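You operate a simulated robot arm through the tools that you are given. There is no shell and no other tool. Be economical: measure what you need, move in short steps, check, and stop when the job is done.

You are at the controls of a simulated robot arm. One attempt, no reset.

## Task
Take the silver hex bolt on the middle bench and put it away on the corner bench. Stack the M6 clear tub from the top of the gauge bench on top of the M10 clear tub. Take the blue pad on the middle bench and put it away on the aisle side of the parts bench. Count the big nuts on the middle bench, then put as many of the clear bags from the middle bench on the top of the gauge bench. Stack the grease tub marked "GREASE 1" from the middle bench on top of the grease tub marked "GREASE 2". Put the nut on the middle bench away on the top of the number one machine. Fetch the large hex nut and set it on the top of the gauge bench. Take the M12 steel block from the long bench and leave it on the red rubber pad. Put the carton labelled "ring" from the end bench on the long bench and the carton marked "CAP" on the wall side of the parts bench. Do these in any order. Set down upright: clear bag, carton.

Only the result counts: the job must be done as asked and must still hold three seconds after the hand-in. Knocking over, shifting, dropping, spilling or breaking anything else fails it. Lids that push on must go on centred and level and be pressed home; caps that screw on are set level and turned clockwise until they are tight.

## Robot
A 6-joint arm with a fingered hand on a trunk, on a base that drives. Base frame: it is fixed to the floor where the robot stands at the start and does not move with it; the origin is under the middle of the robot, x ahead of it, y to its left, z up; the surface under the hand at the start is at about z = 0.85. Units: m, rad, N and s.
With the tool pointing down near the work surface it reaches from about 0.46 to 0.8 m from the robot's upright axis, wherever it stands. Its first joint turns from -2.897 to 2.897 rad. Places, roughly: aisle side of the parts bench (24x94 cm) [-1.94, 3.72, 0.76]; big nut (3x3x2 cm) [0.6, -0.1, 0.9]; blue pad (8x11x3 cm) [0.6, -1, 0.9]; brown carton, white carton [0.75, 5.25, 1]; clear bag [0.75, -0.25, 1]; clear tub [-2.5, -3, 1]; corner bench [0.6, -2.2, 0.8]; grease tub [0.75, -0.5, 1]; large hex nut (4x4x2 cm) [0.6, -1.9, 0.9]; long bench [0.6, 3.7, 0.8]; nut (3x3x2 cm) [0.7, -0.1, 0.9]; red rubber pad (8x8x3 cm) [0.8, 4.2, 0.9]; silver hex bolt (4x3x5 cm) [0.5, -0.2, 0.9]; steel block [0.75, 3.75, 0.75]; top of the gauge bench [-2.8, -2.9, 0.9]; top of the number one machine [-5.6, -0.4, 1]; wall side of the parts bench (23x94 cm) [-1.94, 4.22, 0.76]. Payload 4 kg.
Tool frame: the origin (TCP) lies between the finger pads and is the grasp point; the fingertips stand 0.02 m ahead of it; z points along the fingers, y is the line along which they close. Largest opening 0.14 m; the body of the gripper starts 0.054 m behind the TCP. The gripper is a hand of 3 fingers: y runs from the thumb to the fingers, the wrist lies at [0, 0, -0.215] in the tool frame.
Orientation is told as [roll, pitch, yaw] about the base's x, y, z axes, in that order, counted from this pose: with the fingers straight down and closing along the base's y, the tool's x points along the base's -x, its y along +y and its z along -z.

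## Interface
- The arm moves only by the tool play_rows. Its argument "plan" is a list of rows, each an object of numbers (a shift or turn left out is 0): "tx", "ty", "tz": the shift along the tool's x, y, z in units of 400 mm (1.0 is 400 mm); "ax", "ay", "az": the turn, a rotation vector about the tool's x, y, z in units of 60 degrees (1.0 is 60 degrees). In form: [{"tx": .., "ty": .., "tz": .., "ax": .., "ay": .., "az": ..}, ...]. A call has 1 to 20 rows; each row is the pose to reach, as a shift and turn from the pose commanded when the call began, along the tool's axes at that moment. A call with a number of a shift or a turn outside -1 to 1 is refused whole. Each row takes 0.2 s and may step no farther than 0.05 m and 0.15 rad from the row before; otherwise, the whole call is refused. Where a pose cannot be reached the arm comes as near as it can. A force on the tool above 40 N (or 10 N above the force at the start of the call, whichever is more), or a blocked arm, ends the call early, and 0.2 s more pass. In this call time passes only in rows, and 0.2 s behind the last. It gives the time, the measured TCP pose, the force on the tool (base axes), the opening and the grip force at its end, in the units of the frame above (readings bear some noise), with the torque about the TCP (base axes, N m) and any sound that the robot's microphone picked up.
- Cameras (640 x 400 px; columns grow to the right, rows downward): "scene" is now at [0.0524, 0.1435, 1.6027]; the picture's right is [-0.60, -0.80, 0.00], its down [-0.47, 0.35, -0.81] and it looks along [0.65, -0.48, -0.59] (base axes); focal length 291 px, centre (320, 200). "wrist" rides on the gripper at [0.074, -0.043, -0.079] in the tool frame; the picture's right is [0.50, 0.87, 0.00], its down [-0.59, 0.34, -0.73] and it looks along [-0.64, 0.37, 0.68] (tool axes); focal length 275 px, centre (320, 200). There is no depth. A picture from a camera that has moved, and an enlarged one, comes with that camera's place and axes in the base frame and with its lens. The place of the scene camera against the robot may be out by one fixed shift of up to 0.018 m in any direction.
- get_image(camera): a new picture of that camera. It takes no simulated time.
- move_column(by): slides the trunk up (or, below 0, down) by that many m; the arm and the scene camera ride with it, the base frame stays. It gives what a move gives, with no picture.
- roll_base(legs): drives the robot by 1 to 6 legs, each [ahead, left, turn to the left] in m, m and rad, along the robot's own axes; the way and the turn of a leg run together, so that a leg with both is an arc; at most 1.5 m and 3.142 rad a leg. The arm and the cameras ride along, it lands a little off, and it stops where it bumps. It gives what a move gives.
- curl_fingers(finger1, finger2, thumb_bend): sets how far each is bent, from 0 (flat) to 1 (curled in); at 0.3 the hand is open as for a grip, at 0.7 the pads meet at the TCP. One left out holds its place. A second passes; each finger stops where it meets its share of the squeeze, and holds until it gets a number again. It is the only way to open and close the hand. It gives what a move gives, with no picture; readings hold the bend of each and the force on the fingers (four entries, about 0 where the hand has none), thumb and palm.
- pan_tilt(pan, tilt): turns the head with the scene camera to pan (to the left, within 2.094 rad either way) and tilt (down, from -0.506 to 1.204), counted from straight ahead of the robot. It gives what a move gives.
- zoom(camera, box): a new picture of the part [left, top, right, bottom] of that camera's present view, enlarged. It takes no simulated time.
- job_done(): hands the job in; it is judged then, once.

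Go step by step. Nothing tells you exact positions but the pictures and the camera data: compare them with the known pose of the tool, close in by small moves and look again before you grip or let go. The budget is 546 turns and 344 pictures, counting those below and the enlarged ones. Unless the task says otherwise, let go and move clear before handing in.

The tools are called by a JSON object that holds its "name" and its "arguments". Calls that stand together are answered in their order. play_rows: Moves the arm, as the interface text tells. Its arguments: {"type":"object","properties":{"plan":{"type":"array","items":{"type":"object","properties":{"tx":{"type":"number"},"ty":{"type":"number"},"tz":{"type":"number"},"ax":{"type":"number"},"ay":{"type":"number"},"az":{"type":"number"}}}}},"required":["plan"]} The other tools are called the same way: move_column (by) slides the trunk up or down; curl_fingers (finger1, finger2, thumb_bend) moves the fingers one by one; roll_base (legs) drives the base; pan_tilt (pan, tilt) turns the head that bears the scene camera; get_image (camera) takes a picture; zoom (camera, box) takes an enlarged picture of a part of a camera's view; job_done () hands the job in.

At the start:

```text
clock: 0.0
tcp_pos: [0.4267, -0.2347, 1.1967]
ee_rot: [0.001, -0.001, 0.001]
contact_force: [0.3, 0.3, -0.8]
torque: [0.0, 0.0, 0.0]
grip_width: 0.1399
grip_force: 0.1
shape: jaw
bend: [0.3, 0.3, 0.3]
finger forces: [0.0, 0.0, 0.0, 0.1, 0.0, 0.0]
trunk travel left (down, up): [-0.175, 0.415]
robot x, y, heading: [-0.0016, -0.0005, 0.001]
head pan, tilt: [-0.639, 0.628]
```

scene: 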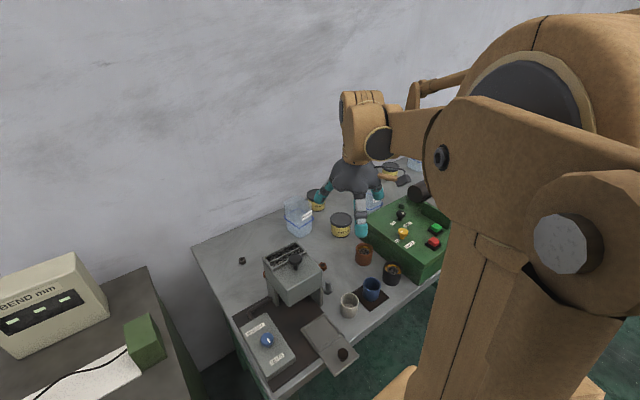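
wrist: 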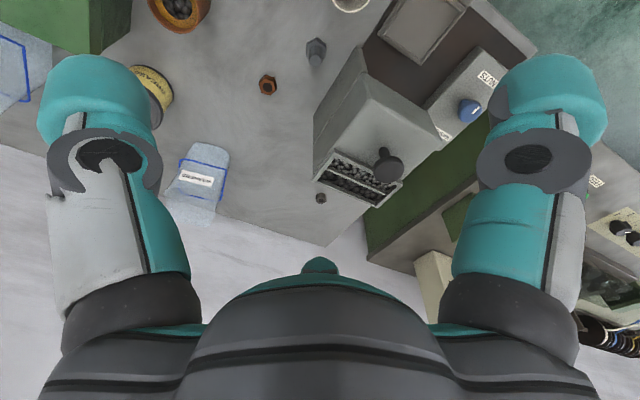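

I see the middle bench with the bolt, nuts, bags and tubs. First I look around in more detail before moving anything.

{"name": "zoom", "arguments": {"camera": "scene", "box": [180, 140, 460, 380]}}

{"name": "pan_tilt", "arguments": {"pan": -0.2, "tilt": 0.75}}

{"name": "get_image", "arguments": {"camera": "scene"}}

```text
1.67 times, centred on (320, 260) of scene
camera zoom: at [0.0524, 0.1435, 1.6027], right [-0.6, -0.8, 0.0], down [-0.47, 0.35, -0.81], along [0.65, -0.48, -0.59], focal length 485 px, centre (320, 100)
```

zoom: 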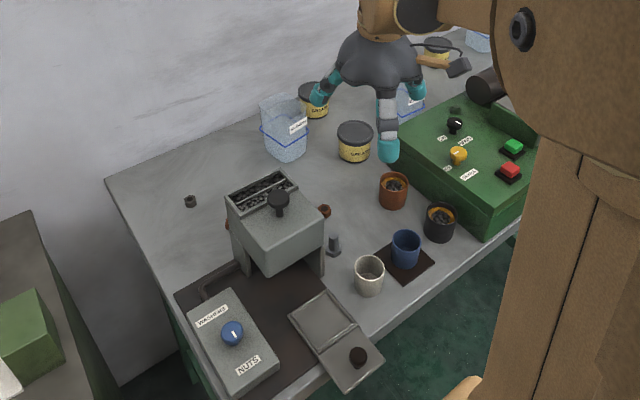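

```text
clock: 0.9
tcp_pos: [0.4265, -0.235, 1.1973]
ee_rot: [0.0, 0.0, -0.001]
contact_force: [-0.4, 0.2, -0.2]
torque: [0.0, 0.02, -0.06]
grip_width: 0.14
grip_force: 0.0
shape: jaw
bend: [0.3, 0.3, 0.3]
finger forces: [0.0, 0.0, 0.1, 0.0, 0.0, 0.1]
trunk travel left (down, up): [-0.175, 0.415]
robot x, y, heading: [-0.0, 0.0025, -0.002]
head pan, tilt: [-0.201, 0.75]
```

```text
340 pictures are left
camera scene: at [0.0634, 0.1791, 1.5923], right [-0.2, -0.98, 0.0], down [-0.67, 0.14, -0.73], along [0.72, -0.15, -0.68], focal length 291 px, centre (320, 200)
```

scene: 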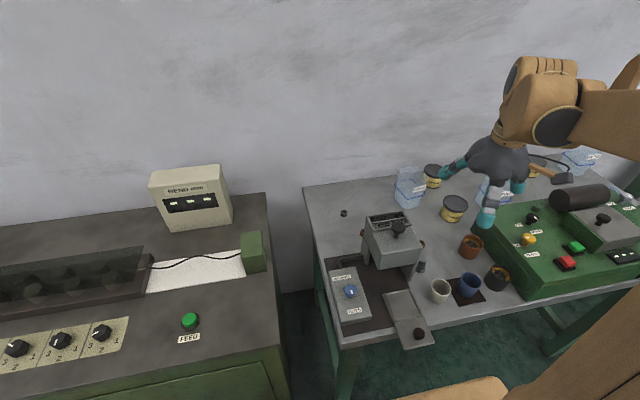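

I see the left half of the middle bench; there is a dark nut by the wall side and others near the dispenser. I look right for the pad, the other bags and tubs.

{"name": "pan_tilt", "arguments": {"pan": -1.3, "tilt": 0.65}}

{"name": "get_image", "arguments": {"camera": "scene"}}

{"name": "zoom", "arguments": {"camera": "wrist", "box": [0, 0, 640, 250]}}

```text
clock: 2.2
tcp_pos: [0.4271, -0.2348, 1.1974]
ee_rot: [0.0, -0.001, -0.001]
contact_force: [-0.3, 0.6, 0.1]
torque: [-0.02, -0.01, -0.01]
grip_width: 0.1398
grip_force: 0.0
shape: jaw
bend: [0.3, 0.3, 0.3]
finger forces: [0.0, 0.1, 0.0, 0.0, 0.1, 0.0]
trunk travel left (down, up): [-0.175, 0.415]
robot x, y, heading: [-0.0022, 0.0001, 0.007]
head pan, tilt: [-1.3, 0.649]
```

```text
339 pictures are left
camera scene: at [0.0054, 0.112, 1.6009], right [-0.96, -0.27, 0.0], down [-0.16, 0.58, -0.8], along [0.21, -0.77, -0.6], focal length 291 px, centre (320, 200)
```

scene: 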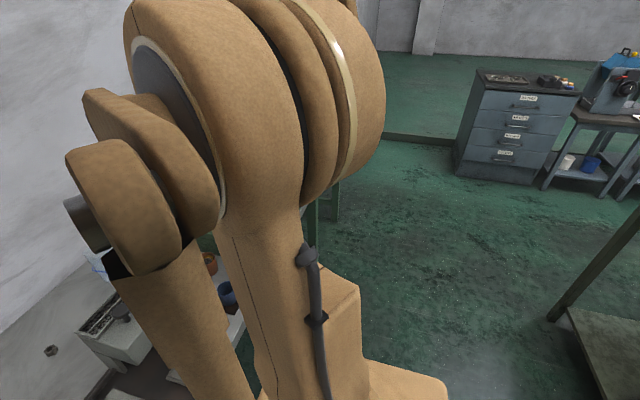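

```text
1.00 times, centred on (320, 125) of wrist (not enlarged: the box is as wide or as high as the picture)
camera zoom: at [0.3537, -0.2776, 1.2765], right [-0.5, 0.87, 0.0], down [0.59, 0.34, 0.73], along [0.64, 0.37, -0.68], focal length 275 px, centre (320, 275)
```

zoom: 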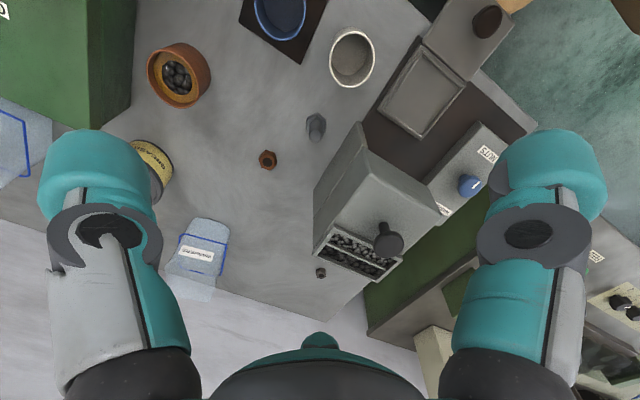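

The arm hides the right side. I raise the trunk for a better overview and look again.

{"name": "move_column", "arguments": {"by": 0.3}}

{"name": "get_image", "arguments": {"camera": "wrist"}}

{"name": "pan_tilt", "arguments": {"pan": -0.45, "tilt": 0.9}}

{"name": "get_image", "arguments": {"camera": "scene"}}

```text
clock: 5.2
tcp_pos: [0.4277, -0.234, 1.497]
ee_rot: [0.001, 0.0, -0.001]
contact_force: [-0.7, -0.7, 0.1]
torque: [0.01, -0.01, 0.03]
grip_width: 0.14
grip_force: 0.1
shape: jaw
bend: [0.3, 0.3, 0.3]
finger forces: [0.0, 0.0, 0.0, 0.0, 0.0, 0.0]
trunk travel left (down, up): [-0.475, 0.115]
robot x, y, heading: [0.0004, -0.0002, -0.001]
head pan, tilt: [-1.3, 0.649]
```

```text
337 pictures are left
camera wrist: at [0.3537, -0.2776, 1.5764], right [-0.5, 0.87, 0.0], down [0.59, 0.34, 0.73], along [0.64, 0.37, -0.68], focal length 275 px, centre (320, 200)
```

wrist: 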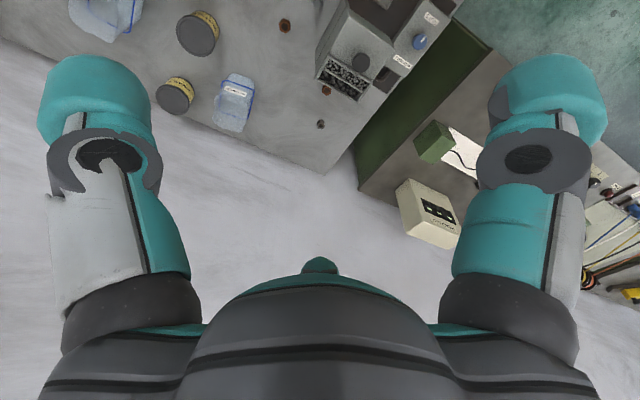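

```text
clock: 6.4
tcp_pos: [0.4271, -0.2351, 1.4973]
ee_rot: [0.0, -0.002, 0.001]
contact_force: [1.3, -0.5, -0.3]
torque: [0.03, 0.0, 0.0]
grip_width: 0.1401
grip_force: 0.2
shape: jaw
bend: [0.3, 0.3, 0.3]
finger forces: [0.1, 0.0, 0.0, 0.0, 0.0, 0.1]
trunk travel left (down, up): [-0.475, 0.115]
robot x, y, heading: [0.0006, -0.001, -0.001]
head pan, tilt: [-0.45, 0.901]
```

```text
336 pictures are left
camera scene: at [0.0502, 0.1627, 1.8804], right [-0.44, -0.9, 0.0], down [-0.71, 0.34, -0.62], along [0.56, -0.27, -0.78], focal length 291 px, centre (320, 200)
```

scene: 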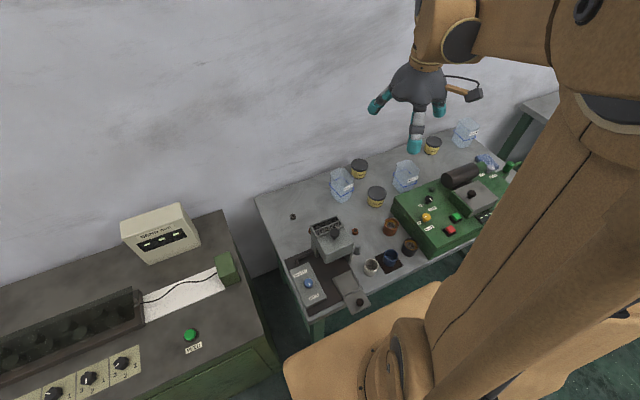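

Three clear bags, three grease tubs visible. Zoom on nuts and tubs.

{"name": "zoom", "arguments": {"camera": "wrist", "box": [150, 0, 480, 160]}}

{"name": "zoom", "arguments": {"camera": "scene", "box": [260, 110, 540, 310]}}

```text
1.94 times, centred on (315, 80) of wrist
camera zoom: at [0.3537, -0.2776, 1.5765], right [-0.5, 0.87, 0.0], down [0.59, 0.34, 0.73], along [0.64, 0.37, -0.68], focal length 534 px, centre (330, 433)
```

zoom: 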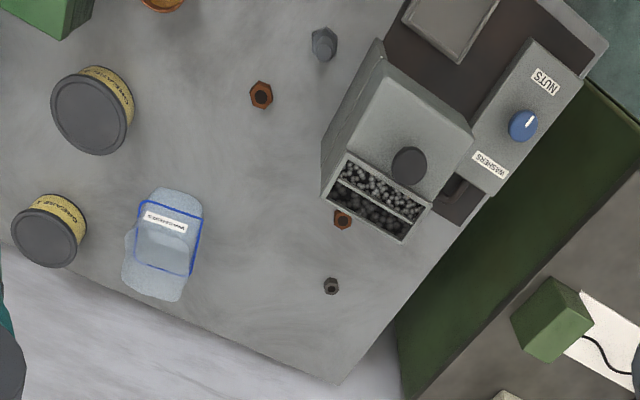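

```text
2.00 times, centred on (400, 210) of scene
camera zoom: at [0.0502, 0.1627, 1.8804], right [-0.44, -0.9, 0.0], down [-0.71, 0.34, -0.62], along [0.56, -0.27, -0.78], focal length 582 px, centre (160, 180)
```

zoom: 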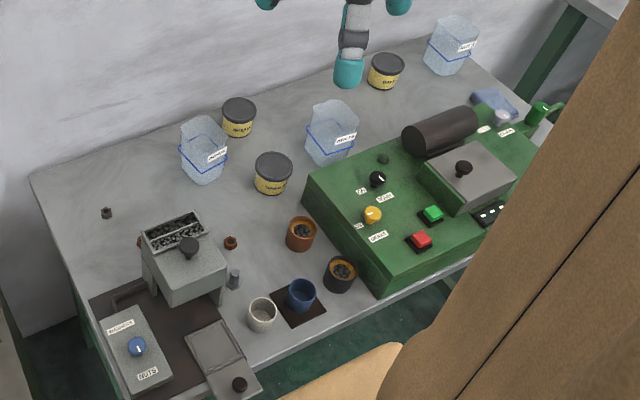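

Two rusty big nuts are seen so far plus a dark nut; I need to see the hidden side of the bench, so I strafe right and look left/ahead.

{"name": "roll_base", "arguments": {"legs": [[-0.1, -1.1, 0]]}}

{"name": "pan_tilt", "arguments": {"pan": 0.25, "tilt": 0.85}}

{"name": "get_image", "arguments": {"camera": "scene"}}

{"name": "get_image", "arguments": {"camera": "wrist"}}

```text
clock: 12.1
tcp_pos: [0.3162, -1.3422, 1.4969]
ee_rot: [0.002, 0.001, -0.012]
contact_force: [1.5, 0.2, -0.3]
torque: [0.03, 0.04, 0.02]
grip_width: 0.1399
grip_force: 0.0
shape: jaw
bend: [0.3, 0.3, 0.3]
finger forces: [0.0, 0.1, 0.1, 0.0, 0.0, 0.0]
trunk travel left (down, up): [-0.475, 0.115]
robot x, y, heading: [-0.1107, -1.1036, -0.015]
head pan, tilt: [-0.45, 0.901]
```

```text
clock: 13.1
tcp_pos: [0.3162, -1.3416, 1.4972]
ee_rot: [-0.001, -0.002, -0.013]
contact_force: [-0.3, 0.9, -0.2]
torque: [-0.01, -0.03, -0.03]
grip_width: 0.1401
grip_force: 0.1
shape: jaw
bend: [0.3, 0.3, 0.3]
finger forces: [0.0, 0.0, 0.0, 0.0, 0.0, 0.0]
trunk travel left (down, up): [-0.475, 0.115]
robot x, y, heading: [-0.1053, -1.0989, -0.01]
head pan, tilt: [0.25, 0.85]
```

```text
333 pictures are left
camera scene: at [-0.0471, -0.8874, 1.8843], right [0.23, -0.97, 0.0], down [-0.73, -0.18, -0.66], along [0.64, 0.15, -0.75], focal length 291 px, centre (320, 200)
```

scene: 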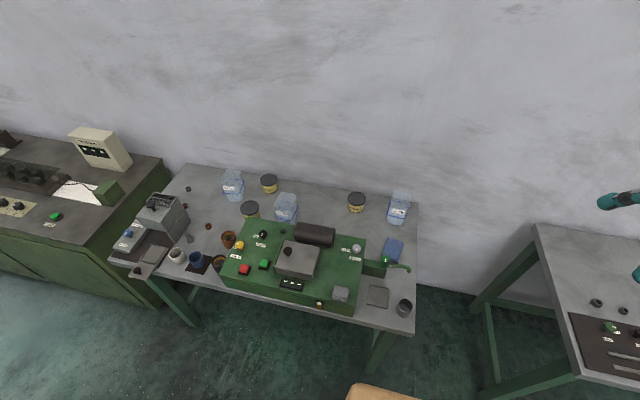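

```text
332 pictures are left
camera wrist: at [0.2425, -1.3835, 1.5765], right [-0.49, 0.87, 0.0], down [0.59, 0.33, 0.73], along [0.64, 0.36, -0.68], focal length 275 px, centre (320, 200)
```

wrist: 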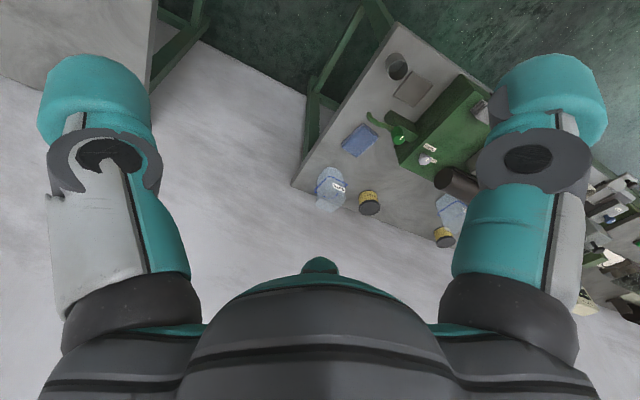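

{"name": "zoom", "arguments": {"camera": "scene", "box": [140, 150, 300, 260]}}

{"name": "zoom", "arguments": {"camera": "scene", "box": [270, 180, 440, 330]}}

{"name": "zoom", "arguments": {"camera": "scene", "box": [520, 180, 640, 390]}}

```text
3.64 times, centred on (220, 205) of scene
camera zoom: at [-0.0471, -0.8874, 1.8843], right [0.23, -0.97, 0.0], down [-0.73, -0.18, -0.66], along [0.64, 0.15, -0.75], focal length 1058 px, centre (684, 182)
```

zoom: 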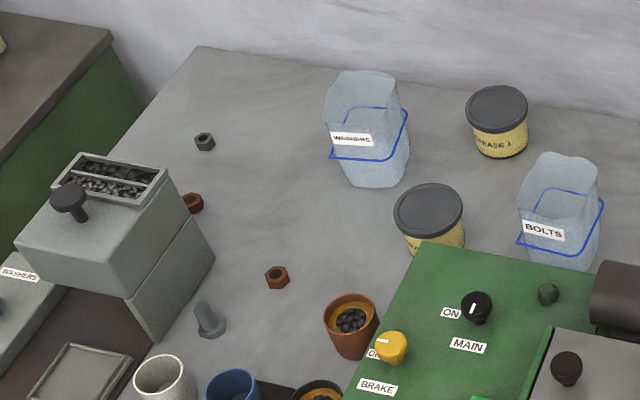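

```text
2.67 times, centred on (355, 255) of scene
camera zoom: at [-0.0471, -0.8874, 1.8843], right [0.23, -0.97, 0.0], down [-0.73, -0.18, -0.66], along [0.64, 0.15, -0.75], focal length 776 px, centre (227, 53)
```

zoom: 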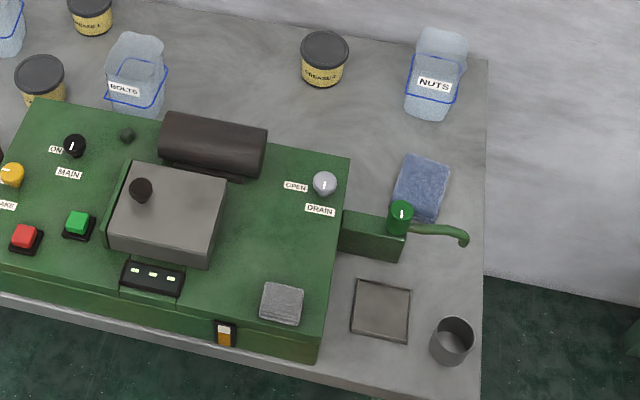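

```text
1.90 times, centred on (580, 285) of scene
camera zoom: at [-0.0471, -0.8874, 1.8843], right [0.23, -0.97, 0.0], down [-0.73, -0.18, -0.66], along [0.64, 0.15, -0.75], focal length 554 px, centre (-175, 38)
```

zoom: 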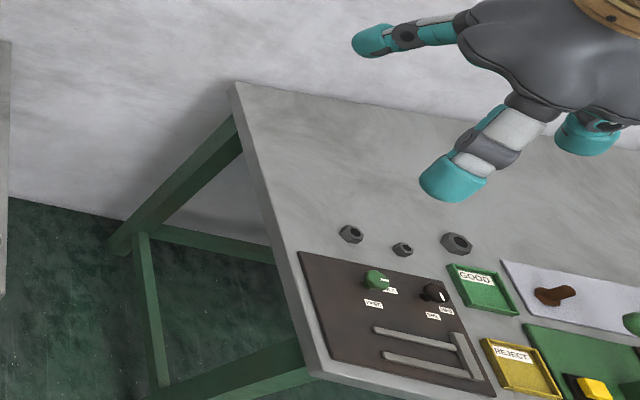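

I take it: two rusty big nuts on the middle bench (so two bags), dark nut at about (0.74,-0.05), GREASE 1 at the wall, bolt at (0.48,-0.21). I go back to the bolt and look at it from above.

{"name": "roll_base", "arguments": {"legs": [[0.05, 1.05, 0.01]]}}

{"name": "pan_tilt", "arguments": {"pan": -0.45, "tilt": 1.0}}

{"name": "get_image", "arguments": {"camera": "scene"}}

{"name": "get_image", "arguments": {"camera": "wrist"}}

```text
clock: 18.6
tcp_pos: [0.3794, -0.2798, 1.497]
ee_rot: [-0.001, 0.0, -0.015]
contact_force: [-0.3, -0.4, 0.0]
torque: [-0.05, -0.03, 0.02]
grip_width: 0.1399
grip_force: 0.1
shape: jaw
bend: [0.3, 0.3, 0.3]
finger forces: [0.0, 0.0, 0.0, 0.0, 0.0, 0.1]
trunk travel left (down, up): [-0.475, 0.115]
robot x, y, heading: [-0.0457, -0.0417, -0.016]
head pan, tilt: [0.25, 0.85]
```

```text
clock: 19.7
tcp_pos: [0.3808, -0.2804, 1.4981]
ee_rot: [-0.001, 0.0, -0.014]
contact_force: [0.5, 0.6, -0.3]
torque: [-0.01, 0.0, -0.03]
grip_width: 0.14
grip_force: 0.1
shape: jaw
bend: [0.3, 0.3, 0.3]
finger forces: [0.0, 0.0, 0.0, 0.0, 0.0, 0.1]
trunk travel left (down, up): [-0.475, 0.115]
robot x, y, heading: [-0.0464, -0.0426, -0.013]
head pan, tilt: [-0.45, 1.0]
```

```text
328 pictures are left
camera scene: at [0.0035, 0.1255, 1.8731], right [-0.45, -0.89, 0.0], down [-0.75, 0.38, -0.54], along [0.48, -0.24, -0.84], focal length 291 px, centre (320, 200)
```

scene: 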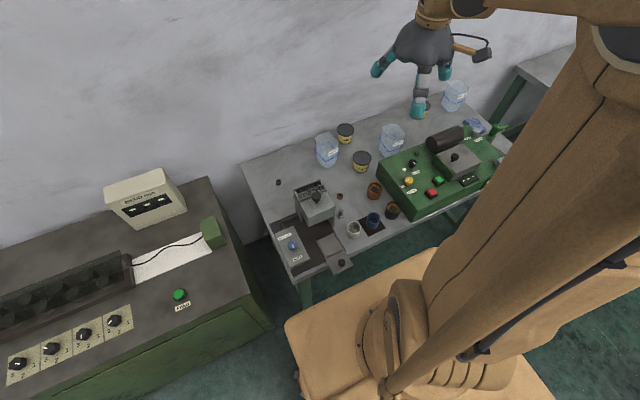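

```text
327 pictures are left
camera wrist: at [0.3062, -0.3217, 1.5765], right [-0.49, 0.87, 0.0], down [0.59, 0.33, 0.73], along [0.64, 0.36, -0.68], focal length 275 px, centre (320, 200)
```

wrist: 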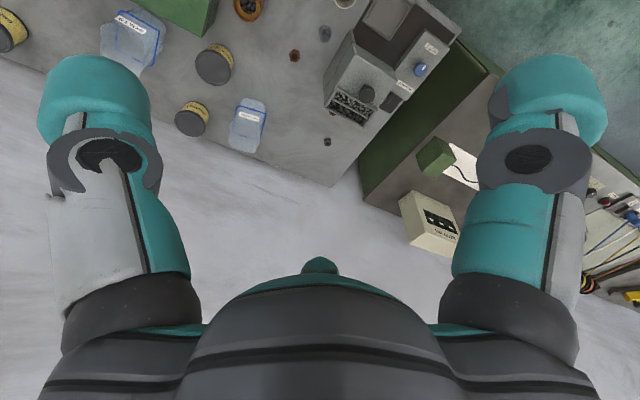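

Moving the hand above the bolt and lowering the trunk.

{"name": "play_rows", "arguments": {"plan": [{"tx": -0.06, "ty": 0.04}, {"tx": -0.12, "ty": 0.08}, {"tx": -0.18, "ty": 0.12}, {"tx": -0.24, "ty": 0.165}]}}

{"name": "move_column", "arguments": {"by": -0.3}}

{"name": "get_image", "arguments": {"camera": "wrist"}}

{"name": "pan_tilt", "arguments": {"pan": -0.45, "tilt": 0.85}}

{"name": "get_image", "arguments": {"camera": "scene"}}

```text
clock: 20.7
tcp_pos: [0.4776, -0.2128, 1.496]
ee_rot: [0.001, 0.001, -0.014]
contact_force: [0.2, 0.3, 0.1]
torque: [-0.05, 0.01, 0.01]
grip_width: 0.1401
grip_force: 0.0
shape: jaw
bend: [0.3, 0.3, 0.3]
finger forces: [0.1, 0.0, 0.0, 0.1, 0.0, 0.0]
trunk travel left (down, up): [-0.475, 0.115]
robot x, y, heading: [-0.0406, -0.0363, -0.018]
head pan, tilt: [-0.45, 1.0]
```

```text
clock: 23.7
tcp_pos: [0.4766, -0.2146, 1.1972]
ee_rot: [0.0, 0.0, -0.015]
contact_force: [0.1, 0.2, -0.3]
torque: [0.0, 0.01, 0.01]
grip_width: 0.1397
grip_force: 0.1
shape: jaw
bend: [0.3, 0.3, 0.3]
finger forces: [0.0, 0.0, 0.1, 0.0, 0.1, 0.1]
trunk travel left (down, up): [-0.175, 0.415]
robot x, y, heading: [-0.0455, -0.0402, -0.016]
head pan, tilt: [-0.45, 1.0]
```

```text
326 pictures are left
camera wrist: at [0.4021, -0.2559, 1.2761], right [-0.49, 0.87, 0.0], down [0.59, 0.33, 0.73], along [0.64, 0.36, -0.68], focal length 275 px, centre (320, 200)
```

wrist: 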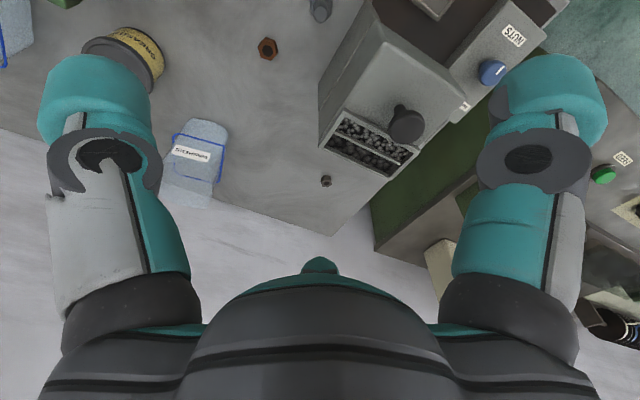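

```text
clock: 24.4
tcp_pos: [0.4767, -0.2144, 1.1962]
ee_rot: [0.0, 0.0, -0.012]
contact_force: [-0.2, -0.9, -0.3]
torque: [-0.04, 0.02, -0.01]
grip_width: 0.1399
grip_force: 0.1
shape: jaw
bend: [0.3, 0.3, 0.3]
finger forces: [0.0, 0.0, 0.1, 0.0, 0.0, 0.0]
trunk travel left (down, up): [-0.175, 0.415]
robot x, y, heading: [-0.044, -0.0369, -0.008]
head pan, tilt: [-0.45, 0.85]
```

```text
325 pictures are left
camera scene: at [0.011, 0.1215, 1.5842], right [-0.45, -0.89, 0.0], down [-0.67, 0.34, -0.66], along [0.59, -0.3, -0.75], focal length 291 px, centre (320, 200)
```

scene: 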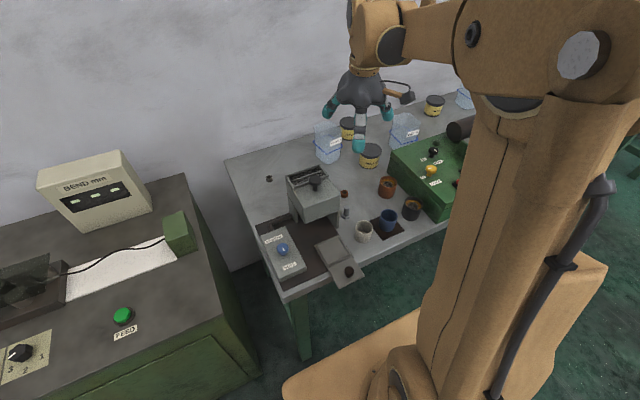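

{"name": "zoom", "arguments": {"camera": "wrist", "box": [220, 0, 440, 137]}}

{"name": "zoom", "arguments": {"camera": "scene", "box": [260, 150, 430, 270]}}

```text
2.91 times, centred on (330, 68) of wrist
camera zoom: at [0.4022, -0.2559, 1.276], right [-0.49, 0.87, 0.0], down [0.59, 0.33, 0.73], along [0.64, 0.36, -0.68], focal length 801 px, centre (291, 582)
```

zoom: 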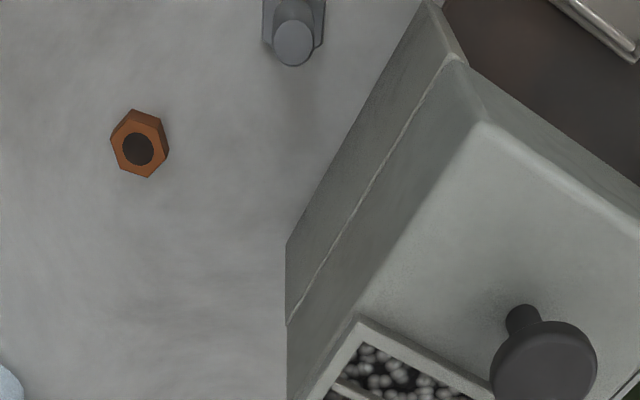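

```text
3.33 times, centred on (345, 210) of scene
camera zoom: at [0.011, 0.1215, 1.5842], right [-0.45, -0.89, 0.0], down [-0.67, 0.34, -0.66], along [0.59, -0.3, -0.75], focal length 970 px, centre (237, 167)
```

zoom: 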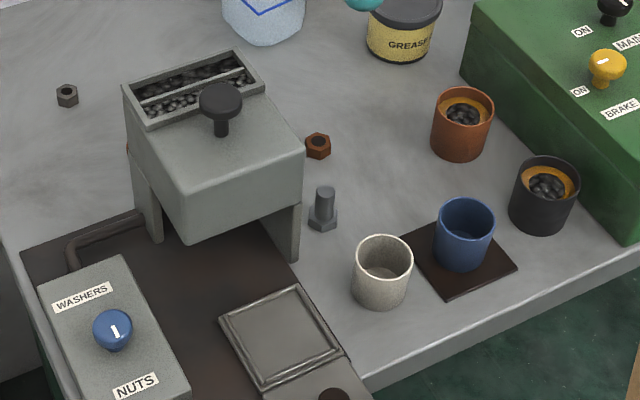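

The bolt stands shank-up at about (0.48,-0.21) with the dispenser wall about 5 cm to its left. I test a half-closed hand shape and tilt the hand away from the dispenser.

{"name": "curl_fingers", "arguments": {"finger1": 0.5, "finger2": 0.5, "thumb_bend": 0.5}}

{"name": "get_image", "arguments": {"camera": "wrist"}}

{"name": "zoom", "arguments": {"camera": "scene", "box": [300, 50, 420, 160]}}

```text
clock: 25.4
tcp_pos: [0.4761, -0.2143, 1.1964]
ee_rot: [0.001, -0.001, -0.016]
contact_force: [0.6, 0.6, 0.2]
torque: [-0.02, 0.02, -0.02]
grip_width: 0.0642
grip_force: 0.1
shape: fingers
bend: [0.5, 0.5, 0.5]
finger forces: [0.0, 0.0, 0.1, 0.0, 0.1, 0.0]
trunk travel left (down, up): [-0.175, 0.415]
robot x, y, heading: [-0.0427, -0.0393, -0.011]
head pan, tilt: [-0.45, 0.85]
```

```text
322 pictures are left
camera wrist: at [0.4022, -0.2559, 1.276], right [-0.49, 0.87, 0.0], down [0.59, 0.33, 0.73], along [0.64, 0.36, -0.68], focal length 275 px, centre (320, 200)
```

wrist: 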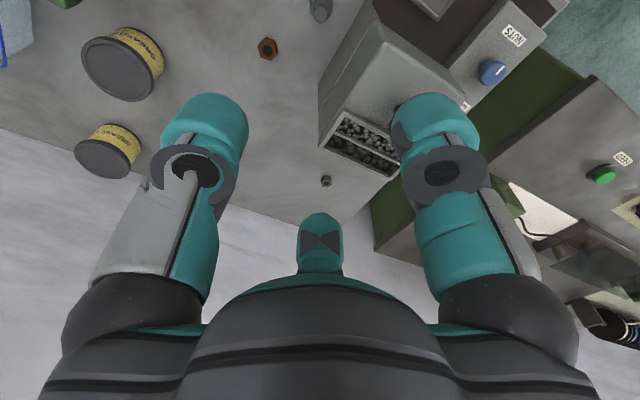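

```text
3.64 times, centred on (360, 105) of scene
camera zoom: at [0.011, 0.1215, 1.5843], right [-0.45, -0.89, 0.0], down [-0.67, 0.34, -0.66], along [0.59, -0.3, -0.75], focal length 1058 px, centre (174, 546)
```

zoom: 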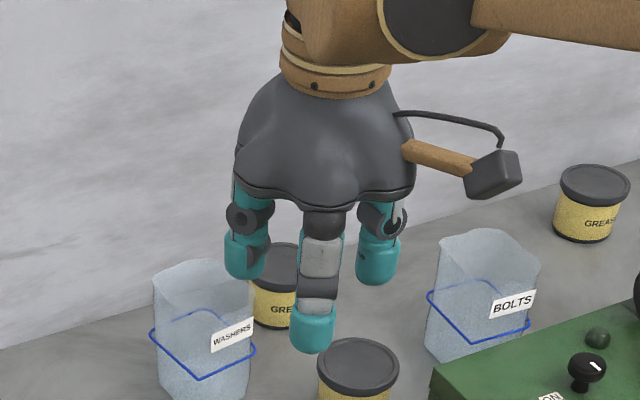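

I tilt the hand 25° (wrist leaning to the right) while coming down to 1.03 above the bolt, then look.

{"name": "play_rows", "arguments": {"plan": [{"tz": 0.1, "ax": -0.1}, {"tz": 0.2, "ax": -0.2}, {"tz": 0.3, "ax": -0.3}, {"tx": -0.01, "ty": 0.01, "tz": 0.4175, "ax": -0.4167}]}}

{"name": "get_image", "arguments": {"camera": "wrist"}}

{"name": "get_image", "arguments": {"camera": "scene"}}

```text
clock: 26.4
tcp_pos: [0.4832, -0.2114, 1.0271]
ee_rot: [0.437, 0.002, -0.012]
contact_force: [0.2, 0.0, -0.3]
torque: [-0.02, 0.01, 0.03]
grip_width: 0.0639
grip_force: 0.1
shape: fingers
bend: [0.5, 0.5, 0.5]
finger forces: [0.1, 0.0, 0.1, 0.1, 0.0, 0.0]
trunk travel left (down, up): [-0.175, 0.415]
robot x, y, heading: [-0.0424, -0.037, -0.012]
head pan, tilt: [-0.45, 0.85]
```

```text
320 pictures are left
camera wrist: at [0.4095, -0.2827, 1.0809], right [-0.49, 0.79, 0.37], down [0.59, -0.01, 0.81], along [0.64, 0.61, -0.46], focal length 275 px, centre (320, 200)
```

wrist: 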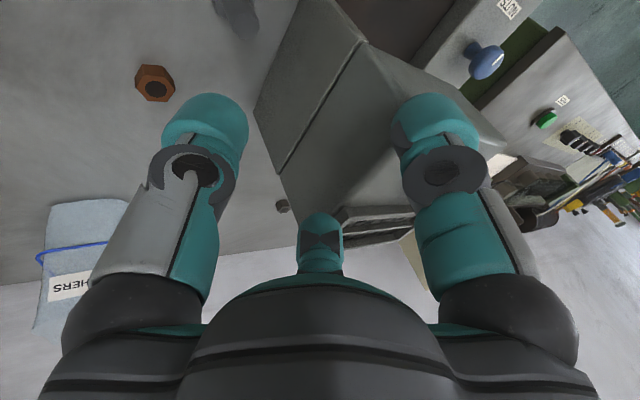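

```text
319 pictures are left
camera scene: at [0.0124, 0.1205, 1.5843], right [-0.45, -0.89, 0.0], down [-0.67, 0.34, -0.66], along [0.59, -0.29, -0.75], focal length 291 px, centre (320, 200)
```

scene: 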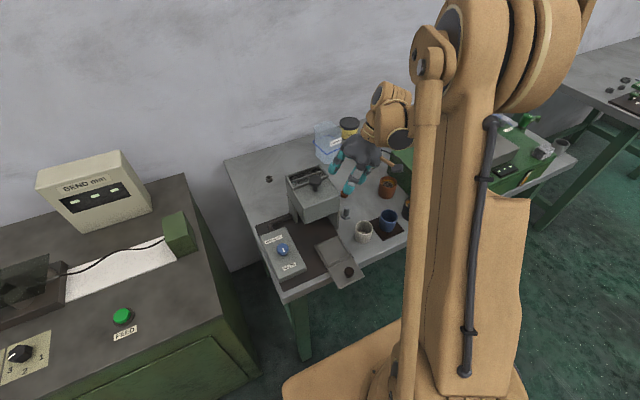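

{"name": "zoom", "arguments": {"camera": "wrist", "box": [160, 0, 340, 112]}}

{"name": "zoom", "arguments": {"camera": "scene", "box": [280, 110, 430, 250]}}

```text
3.56 times, centred on (250, 56) of wrist
camera zoom: at [0.4095, -0.2827, 1.0809], right [-0.49, 0.79, 0.37], down [0.59, -0.01, 0.81], along [0.64, 0.61, -0.46], focal length 979 px, centre (569, 712)
```

zoom: 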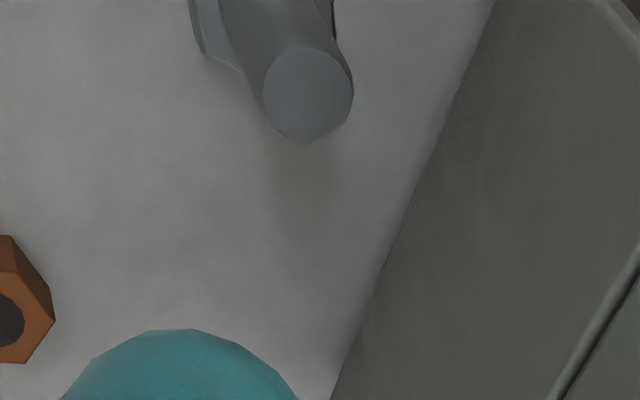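

```text
2.86 times, centred on (355, 180) of scene
camera zoom: at [0.0124, 0.1205, 1.5843], right [-0.45, -0.89, 0.0], down [-0.67, 0.34, -0.66], along [0.59, -0.29, -0.75], focal length 831 px, centre (220, 257)
```

zoom: 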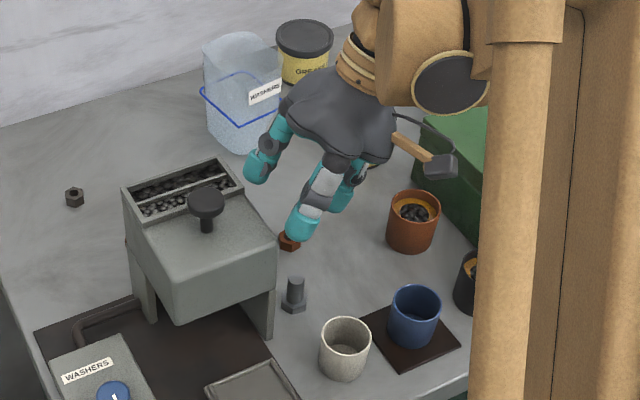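

Bolt top about (0.4815,-0.2095,0.89). I descend most of the way and look.

{"name": "play_rows", "arguments": {"plan": [{"ty": -0.035, "tz": 0.075}, {"ty": -0.07, "tz": 0.15}, {"tx": 0.004, "ty": -0.1, "tz": 0.22}]}}

{"name": "get_image", "arguments": {"camera": "wrist"}}

{"name": "zoom", "arguments": {"camera": "scene", "box": [310, 150, 430, 250]}}

```text
clock: 27.2
tcp_pos: [0.4789, -0.2087, 0.9331]
ee_rot: [0.436, 0.0, -0.016]
contact_force: [0.2, -0.4, -0.5]
torque: [-0.02, -0.01, -0.01]
grip_width: 0.0639
grip_force: 0.0
shape: fingers
bend: [0.5, 0.5, 0.5]
finger forces: [0.1, 0.0, 0.1, 0.1, 0.0, 0.0]
trunk travel left (down, up): [-0.175, 0.415]
robot x, y, heading: [-0.042, -0.0355, -0.016]
head pan, tilt: [-0.45, 0.85]
```

```text
316 pictures are left
camera wrist: at [0.4051, -0.2803, 0.9869], right [-0.49, 0.79, 0.37], down [0.59, -0.01, 0.81], along [0.64, 0.61, -0.46], focal length 275 px, centre (320, 200)
```

wrist: 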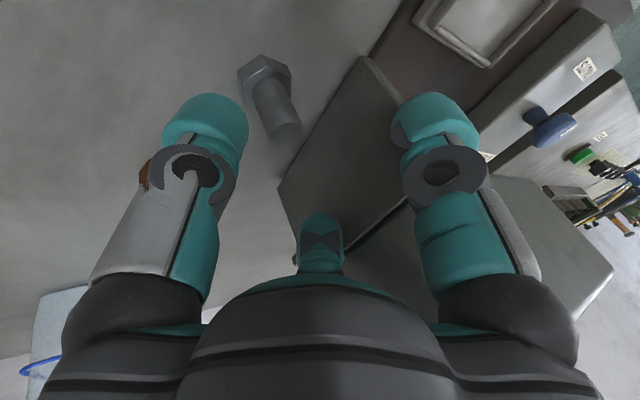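

```text
4.00 times, centred on (370, 200) of scene
camera zoom: at [0.0116, 0.1211, 1.5843], right [-0.45, -0.89, 0.0], down [-0.67, 0.34, -0.66], along [0.59, -0.3, -0.75], focal length 1163 px, centre (120, 200)
```

zoom: 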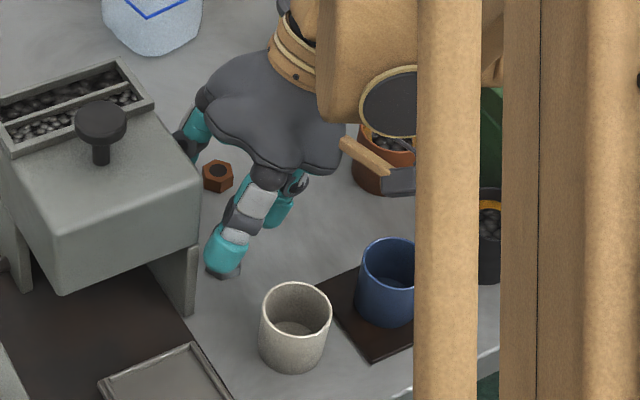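

The camera stick would come close to the blue cup, so I reduce the tilt to 16° and go down to the shank.

{"name": "play_rows", "arguments": {"plan": [{"ax": 0.075}, {"ax": 0.15}, {"tx": -0.003, "ty": -0.025, "tz": 0.05, "ax": 0.15}, {"tx": -0.005, "ty": -0.051, "tz": 0.1, "ax": 0.15}]}}

{"name": "get_image", "arguments": {"camera": "wrist"}}

{"name": "zoom", "arguments": {"camera": "scene", "box": [310, 150, 430, 250]}}

```text
clock: 28.2
tcp_pos: [0.4776, -0.2117, 0.8904]
ee_rot: [0.278, -0.004, -0.013]
contact_force: [9.9, -5.2, 30.1]
torque: [-1.44, -0.44, 0.43]
grip_width: 0.063
grip_force: 15.1
shape: fingers
bend: [0.5, 0.5, 0.5]
finger forces: [0.1, 0.0, 0.0, 0.0, 30.1, 0.0]
trunk travel left (down, up): [-0.175, 0.415]
robot x, y, heading: [-0.0442, -0.0397, -0.017]
head pan, tilt: [-0.45, 0.85]
```

```text
314 pictures are left
camera wrist: at [0.4042, -0.2733, 0.9551], right [-0.49, 0.84, 0.24], down [0.59, 0.12, 0.8], along [0.65, 0.53, -0.55], focal length 275 px, centre (320, 200)
```

wrist: 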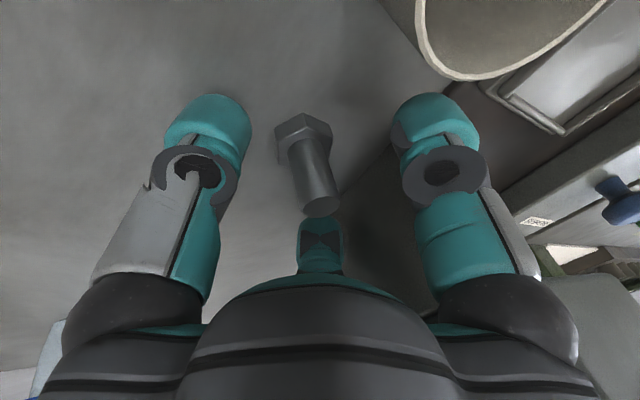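

```text
4.00 times, centred on (370, 200) of scene
camera zoom: at [0.0088, 0.1218, 1.5849], right [-0.45, -0.89, 0.0], down [-0.67, 0.34, -0.66], along [0.59, -0.3, -0.75], focal length 1163 px, centre (120, 200)
```

zoom: 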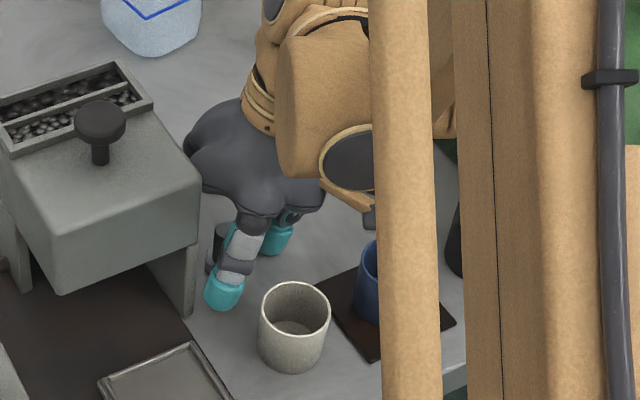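

The thumb touched the bench; I lift 8 mm and close gently.

{"name": "play_rows", "arguments": {"plan": [{"ty": 0.005, "tz": -0.02}]}}

{"name": "curl_fingers", "arguments": {"finger1": 0.62, "finger2": 0.62, "thumb_bend": 0.62}}

{"name": "get_image", "arguments": {"camera": "wrist"}}

```text
clock: 28.6
tcp_pos: [0.4788, -0.2111, 0.8966]
ee_rot: [0.281, 0.0, -0.014]
contact_force: [0.1, 0.5, 0.5]
torque: [0.02, -0.01, 0.02]
grip_width: 0.0634
grip_force: 0.1
shape: fingers
bend: [0.5, 0.5, 0.5]
finger forces: [0.0, 0.1, 0.1, 0.1, 0.0, 0.0]
trunk travel left (down, up): [-0.175, 0.415]
robot x, y, heading: [-0.0446, -0.0374, -0.013]
head pan, tilt: [-0.45, 0.85]
```

```text
clock: 29.6
tcp_pos: [0.4791, -0.2116, 0.8962]
ee_rot: [0.279, 0.001, -0.014]
contact_force: [0.9, 0.3, -0.5]
torque: [0.0, -0.02, 0.01]
grip_width: 0.0263
grip_force: 0.0
shape: fingers
bend: [0.62, 0.62, 0.62]
finger forces: [0.0, 0.1, 0.1, 0.0, 0.1, 0.0]
trunk travel left (down, up): [-0.175, 0.415]
robot x, y, heading: [-0.0424, -0.0392, -0.014]
head pan, tilt: [-0.45, 0.85]
```

```text
312 pictures are left
camera wrist: at [0.4051, -0.2737, 0.9613], right [-0.49, 0.84, 0.24], down [0.59, 0.12, 0.8], along [0.64, 0.53, -0.55], focal length 275 px, centre (320, 200)
```

wrist: 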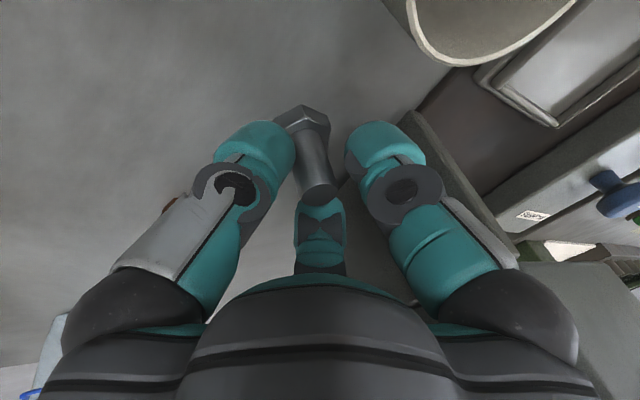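

{"name": "curl_fingers", "arguments": {"finger1": 0.75, "finger2": 0.75, "thumb_bend": 0.75}}

{"name": "get_image", "arguments": {"camera": "wrist"}}

```text
clock: 30.6
tcp_pos: [0.479, -0.2121, 0.8972]
ee_rot: [0.28, -0.001, -0.014]
contact_force: [-0.3, 0.4, 0.0]
torque: [-0.03, -0.03, -0.02]
grip_width: 0.0142
grip_force: 15.5
shape: fingers
bend: [0.65, 0.65, 0.67]
finger forces: [9.8, 9.6, 0.1, 0.0, 11.1, 0.0]
trunk travel left (down, up): [-0.175, 0.415]
robot x, y, heading: [-0.0434, -0.0366, -0.008]
head pan, tilt: [-0.45, 0.85]
```

```text
311 pictures are left
camera wrist: at [0.4052, -0.2738, 0.9612], right [-0.49, 0.84, 0.24], down [0.59, 0.12, 0.8], along [0.64, 0.53, -0.55], focal length 275 px, centre (320, 200)
```

wrist: 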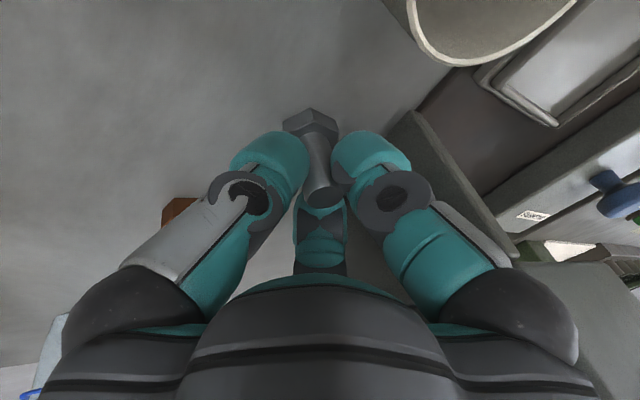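

Bolt gripped. Lift by the trunk and drive right toward the corner bench.

{"name": "move_column", "arguments": {"by": 0.3}}

{"name": "roll_base", "arguments": {"legs": [[-0.1, 0, 0], [0, -1.2, 0], [0, -0.7, 0]]}}

{"name": "pan_tilt", "arguments": {"pan": 0.0, "tilt": 0.85}}

{"name": "get_image", "arguments": {"camera": "scene"}}

{"name": "get_image", "arguments": {"camera": "wrist"}}

```text
clock: 33.6
tcp_pos: [0.4806, -0.2118, 1.1969]
ee_rot: [0.28, 0.0, -0.014]
contact_force: [-0.4, -0.3, -0.5]
torque: [-0.04, 0.01, 0.0]
grip_width: 0.0141
grip_force: 15.4
shape: fingers
bend: [0.65, 0.65, 0.67]
finger forces: [9.8, 9.7, 0.0, 0.1, 11.1, 0.0]
trunk travel left (down, up): [-0.475, 0.115]
robot x, y, heading: [-0.0447, -0.0368, -0.014]
head pan, tilt: [-0.45, 0.85]
```

```text
clock: 43.7
tcp_pos: [0.3576, -2.0866, 1.1964]
ee_rot: [0.279, 0.0, -0.006]
contact_force: [-0.3, -0.5, -2.1]
torque: [-0.01, 0.01, -0.01]
grip_width: 0.0138
grip_force: 15.8
shape: fingers
bend: [0.65, 0.65, 0.67]
finger forces: [9.8, 9.5, 0.1, 0.1, 11.0, 0.1]
trunk travel left (down, up): [-0.475, 0.115]
robot x, y, heading: [-0.1668, -1.9176, -0.006]
head pan, tilt: [-0.45, 0.85]
```

```text
clock: 44.6
tcp_pos: [0.3558, -2.0873, 1.1965]
ee_rot: [0.28, -0.001, -0.007]
contact_force: [-0.5, -0.7, -1.3]
torque: [0.02, 0.01, 0.0]
grip_width: 0.0138
grip_force: 15.5
shape: fingers
bend: [0.65, 0.65, 0.67]
finger forces: [9.8, 9.4, 0.0, 0.0, 11.1, 0.0]
trunk travel left (down, up): [-0.475, 0.115]
robot x, y, heading: [-0.1626, -1.9133, -0.007]
head pan, tilt: [0.0, 0.85]
```

```text
310 pictures are left
camera scene: at [-0.1055, -1.7217, 1.8843], right [-0.01, -1.0, 0.0], down [-0.75, 0.01, -0.66], along [0.66, -0.01, -0.75], focal length 291 px, centre (320, 200)
```

scene: 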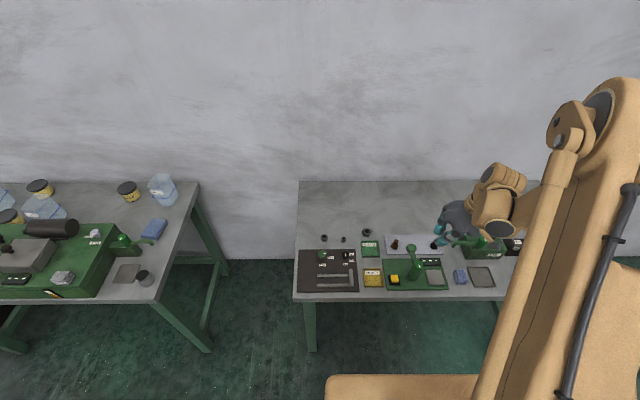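

```text
309 pictures are left
camera wrist: at [0.2828, -2.1484, 1.2612], right [-0.49, 0.84, 0.24], down [0.59, 0.12, 0.8], along [0.64, 0.54, -0.55], focal length 275 px, centre (320, 200)
```

wrist: 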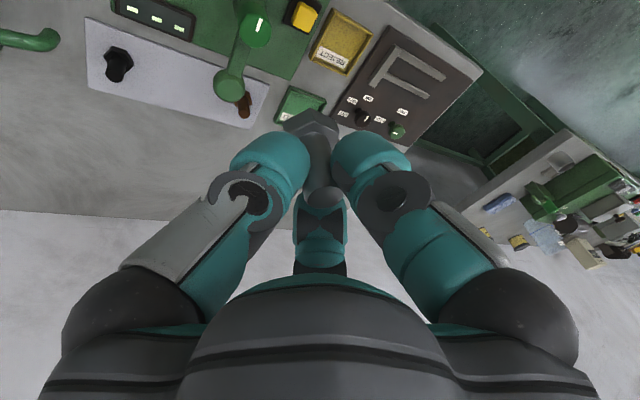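

I'll set the bolt on the free back strip at about (0.72,-2.02). Move base closer and extend the arm.

{"name": "roll_base", "arguments": {"legs": [[0.165, 0.07, 0.005]]}}

{"name": "play_rows", "arguments": {"plan": [{"tx": -0.12}, {"tx": -0.24}, {"tx": -0.36}, {"tx": -0.48}]}}

{"name": "get_image", "arguments": {"camera": "wrist"}}

{"name": "get_image", "arguments": {"camera": "scene"}}

```text
clock: 46.1
tcp_pos: [0.5236, -2.0119, 1.1965]
ee_rot: [0.279, 0.003, 0.001]
contact_force: [0.3, 0.0, -1.5]
torque: [-0.01, 0.01, -0.01]
grip_width: 0.0141
grip_force: 15.3
shape: fingers
bend: [0.65, 0.65, 0.67]
finger forces: [9.7, 9.5, 0.0, 0.1, 11.0, 0.0]
trunk travel left (down, up): [-0.475, 0.115]
robot x, y, heading: [-0.0033, -1.8479, -0.002]
head pan, tilt: [0.0, 0.85]
```

```text
clock: 47.1
tcp_pos: [0.7149, -2.013, 1.1966]
ee_rot: [0.28, 0.001, -0.001]
contact_force: [0.1, -0.3, -1.2]
torque: [-0.02, 0.01, -0.01]
grip_width: 0.0141
grip_force: 15.0
shape: fingers
bend: [0.65, 0.65, 0.67]
finger forces: [9.5, 9.4, 0.0, 0.1, 11.1, 0.0]
trunk travel left (down, up): [-0.475, 0.115]
robot x, y, heading: [-0.0004, -1.8434, 0.001]
head pan, tilt: [0.0, 0.85]
```

```text
308 pictures are left
camera wrist: at [0.6422, -2.0759, 1.2613], right [-0.5, 0.83, 0.24], down [0.59, 0.12, 0.8], along [0.64, 0.54, -0.55], focal length 275 px, centre (320, 200)
```

wrist: 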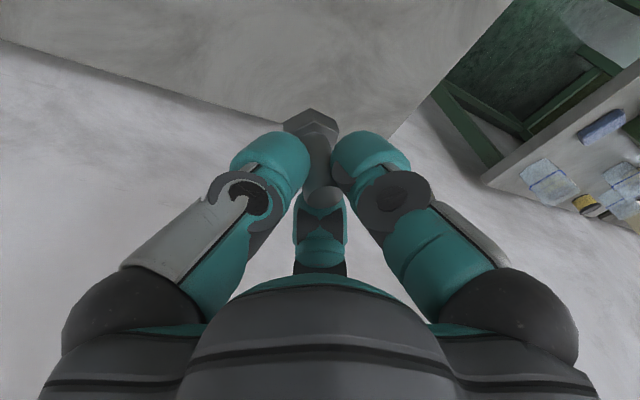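

```text
307 pictures are left
camera scene: at [0.0602, -1.6516, 1.8841], right [0.0, -1.0, 0.0], down [-0.75, 0.0, -0.66], along [0.66, 0.0, -0.75], focal length 291 px, centre (320, 200)
```

scene: 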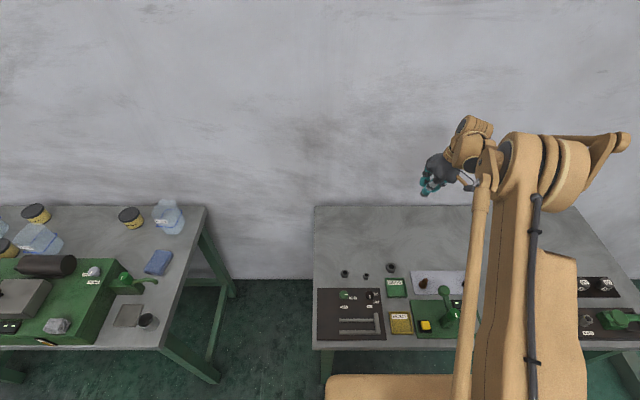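

{"name": "move_column", "arguments": {"by": -0.27}}

{"name": "get_image", "arguments": {"camera": "wrist"}}

{"name": "zoom", "arguments": {"camera": "scene", "box": [320, 100, 520, 260]}}

```text
clock: 49.9
tcp_pos: [0.7131, -2.0126, 0.9283]
ee_rot: [0.281, 0.001, 0.0]
contact_force: [-1.3, 0.9, -1.0]
torque: [-0.02, -0.02, -0.01]
grip_width: 0.0142
grip_force: 14.6
shape: fingers
bend: [0.65, 0.65, 0.67]
finger forces: [9.6, 9.4, 0.0, 0.0, 10.9, 0.0]
trunk travel left (down, up): [-0.205, 0.385]
robot x, y, heading: [-0.0003, -1.8473, 0.003]
head pan, tilt: [0.0, 0.85]
```

```text
306 pictures are left
camera wrist: at [0.6396, -2.0757, 0.9925], right [-0.5, 0.83, 0.24], down [0.59, 0.12, 0.8], along [0.64, 0.54, -0.55], focal length 275 px, centre (320, 200)
```

wrist: 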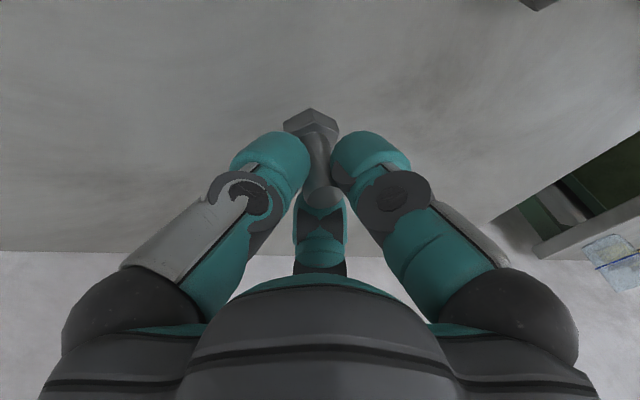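

```text
2.50 times, centred on (420, 180) of scene
camera zoom: at [0.0571, -1.6514, 1.6143], right [0.0, -1.0, 0.0], down [-0.75, 0.0, -0.66], along [0.66, 0.0, -0.75], focal length 727 px, centre (70, 250)
```

zoom: 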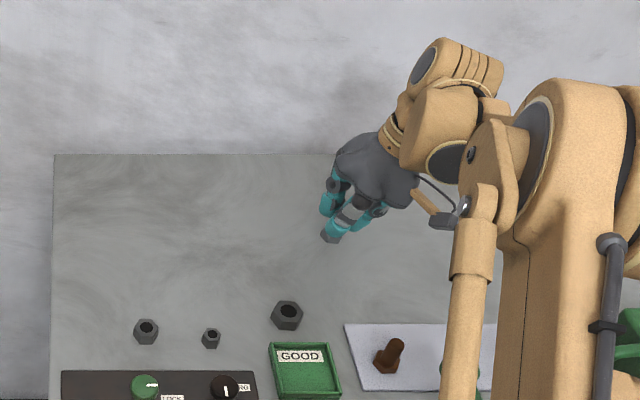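

{"name": "play_rows", "arguments": {"plan": [{"ty": -0.0069, "tz": 0.024}, {"ty": -0.0137, "tz": 0.048}, {"ty": -0.0186, "tz": 0.065}]}}

```text
clock: 50.7
tcp_pos: [0.7124, -2.0128, 0.9]
ee_rot: [0.278, 0.001, -0.001]
contact_force: [-0.1, 0.5, -1.9]
torque: [-0.04, -0.01, -0.02]
grip_width: 0.0139
grip_force: 15.3
shape: fingers
bend: [0.65, 0.65, 0.67]
finger forces: [9.5, 9.5, 0.1, 0.0, 11.1, 0.0]
trunk travel left (down, up): [-0.205, 0.385]
robot x, y, heading: [-0.0035, -1.843, -0.0]
head pan, tilt: [0.0, 0.85]
```

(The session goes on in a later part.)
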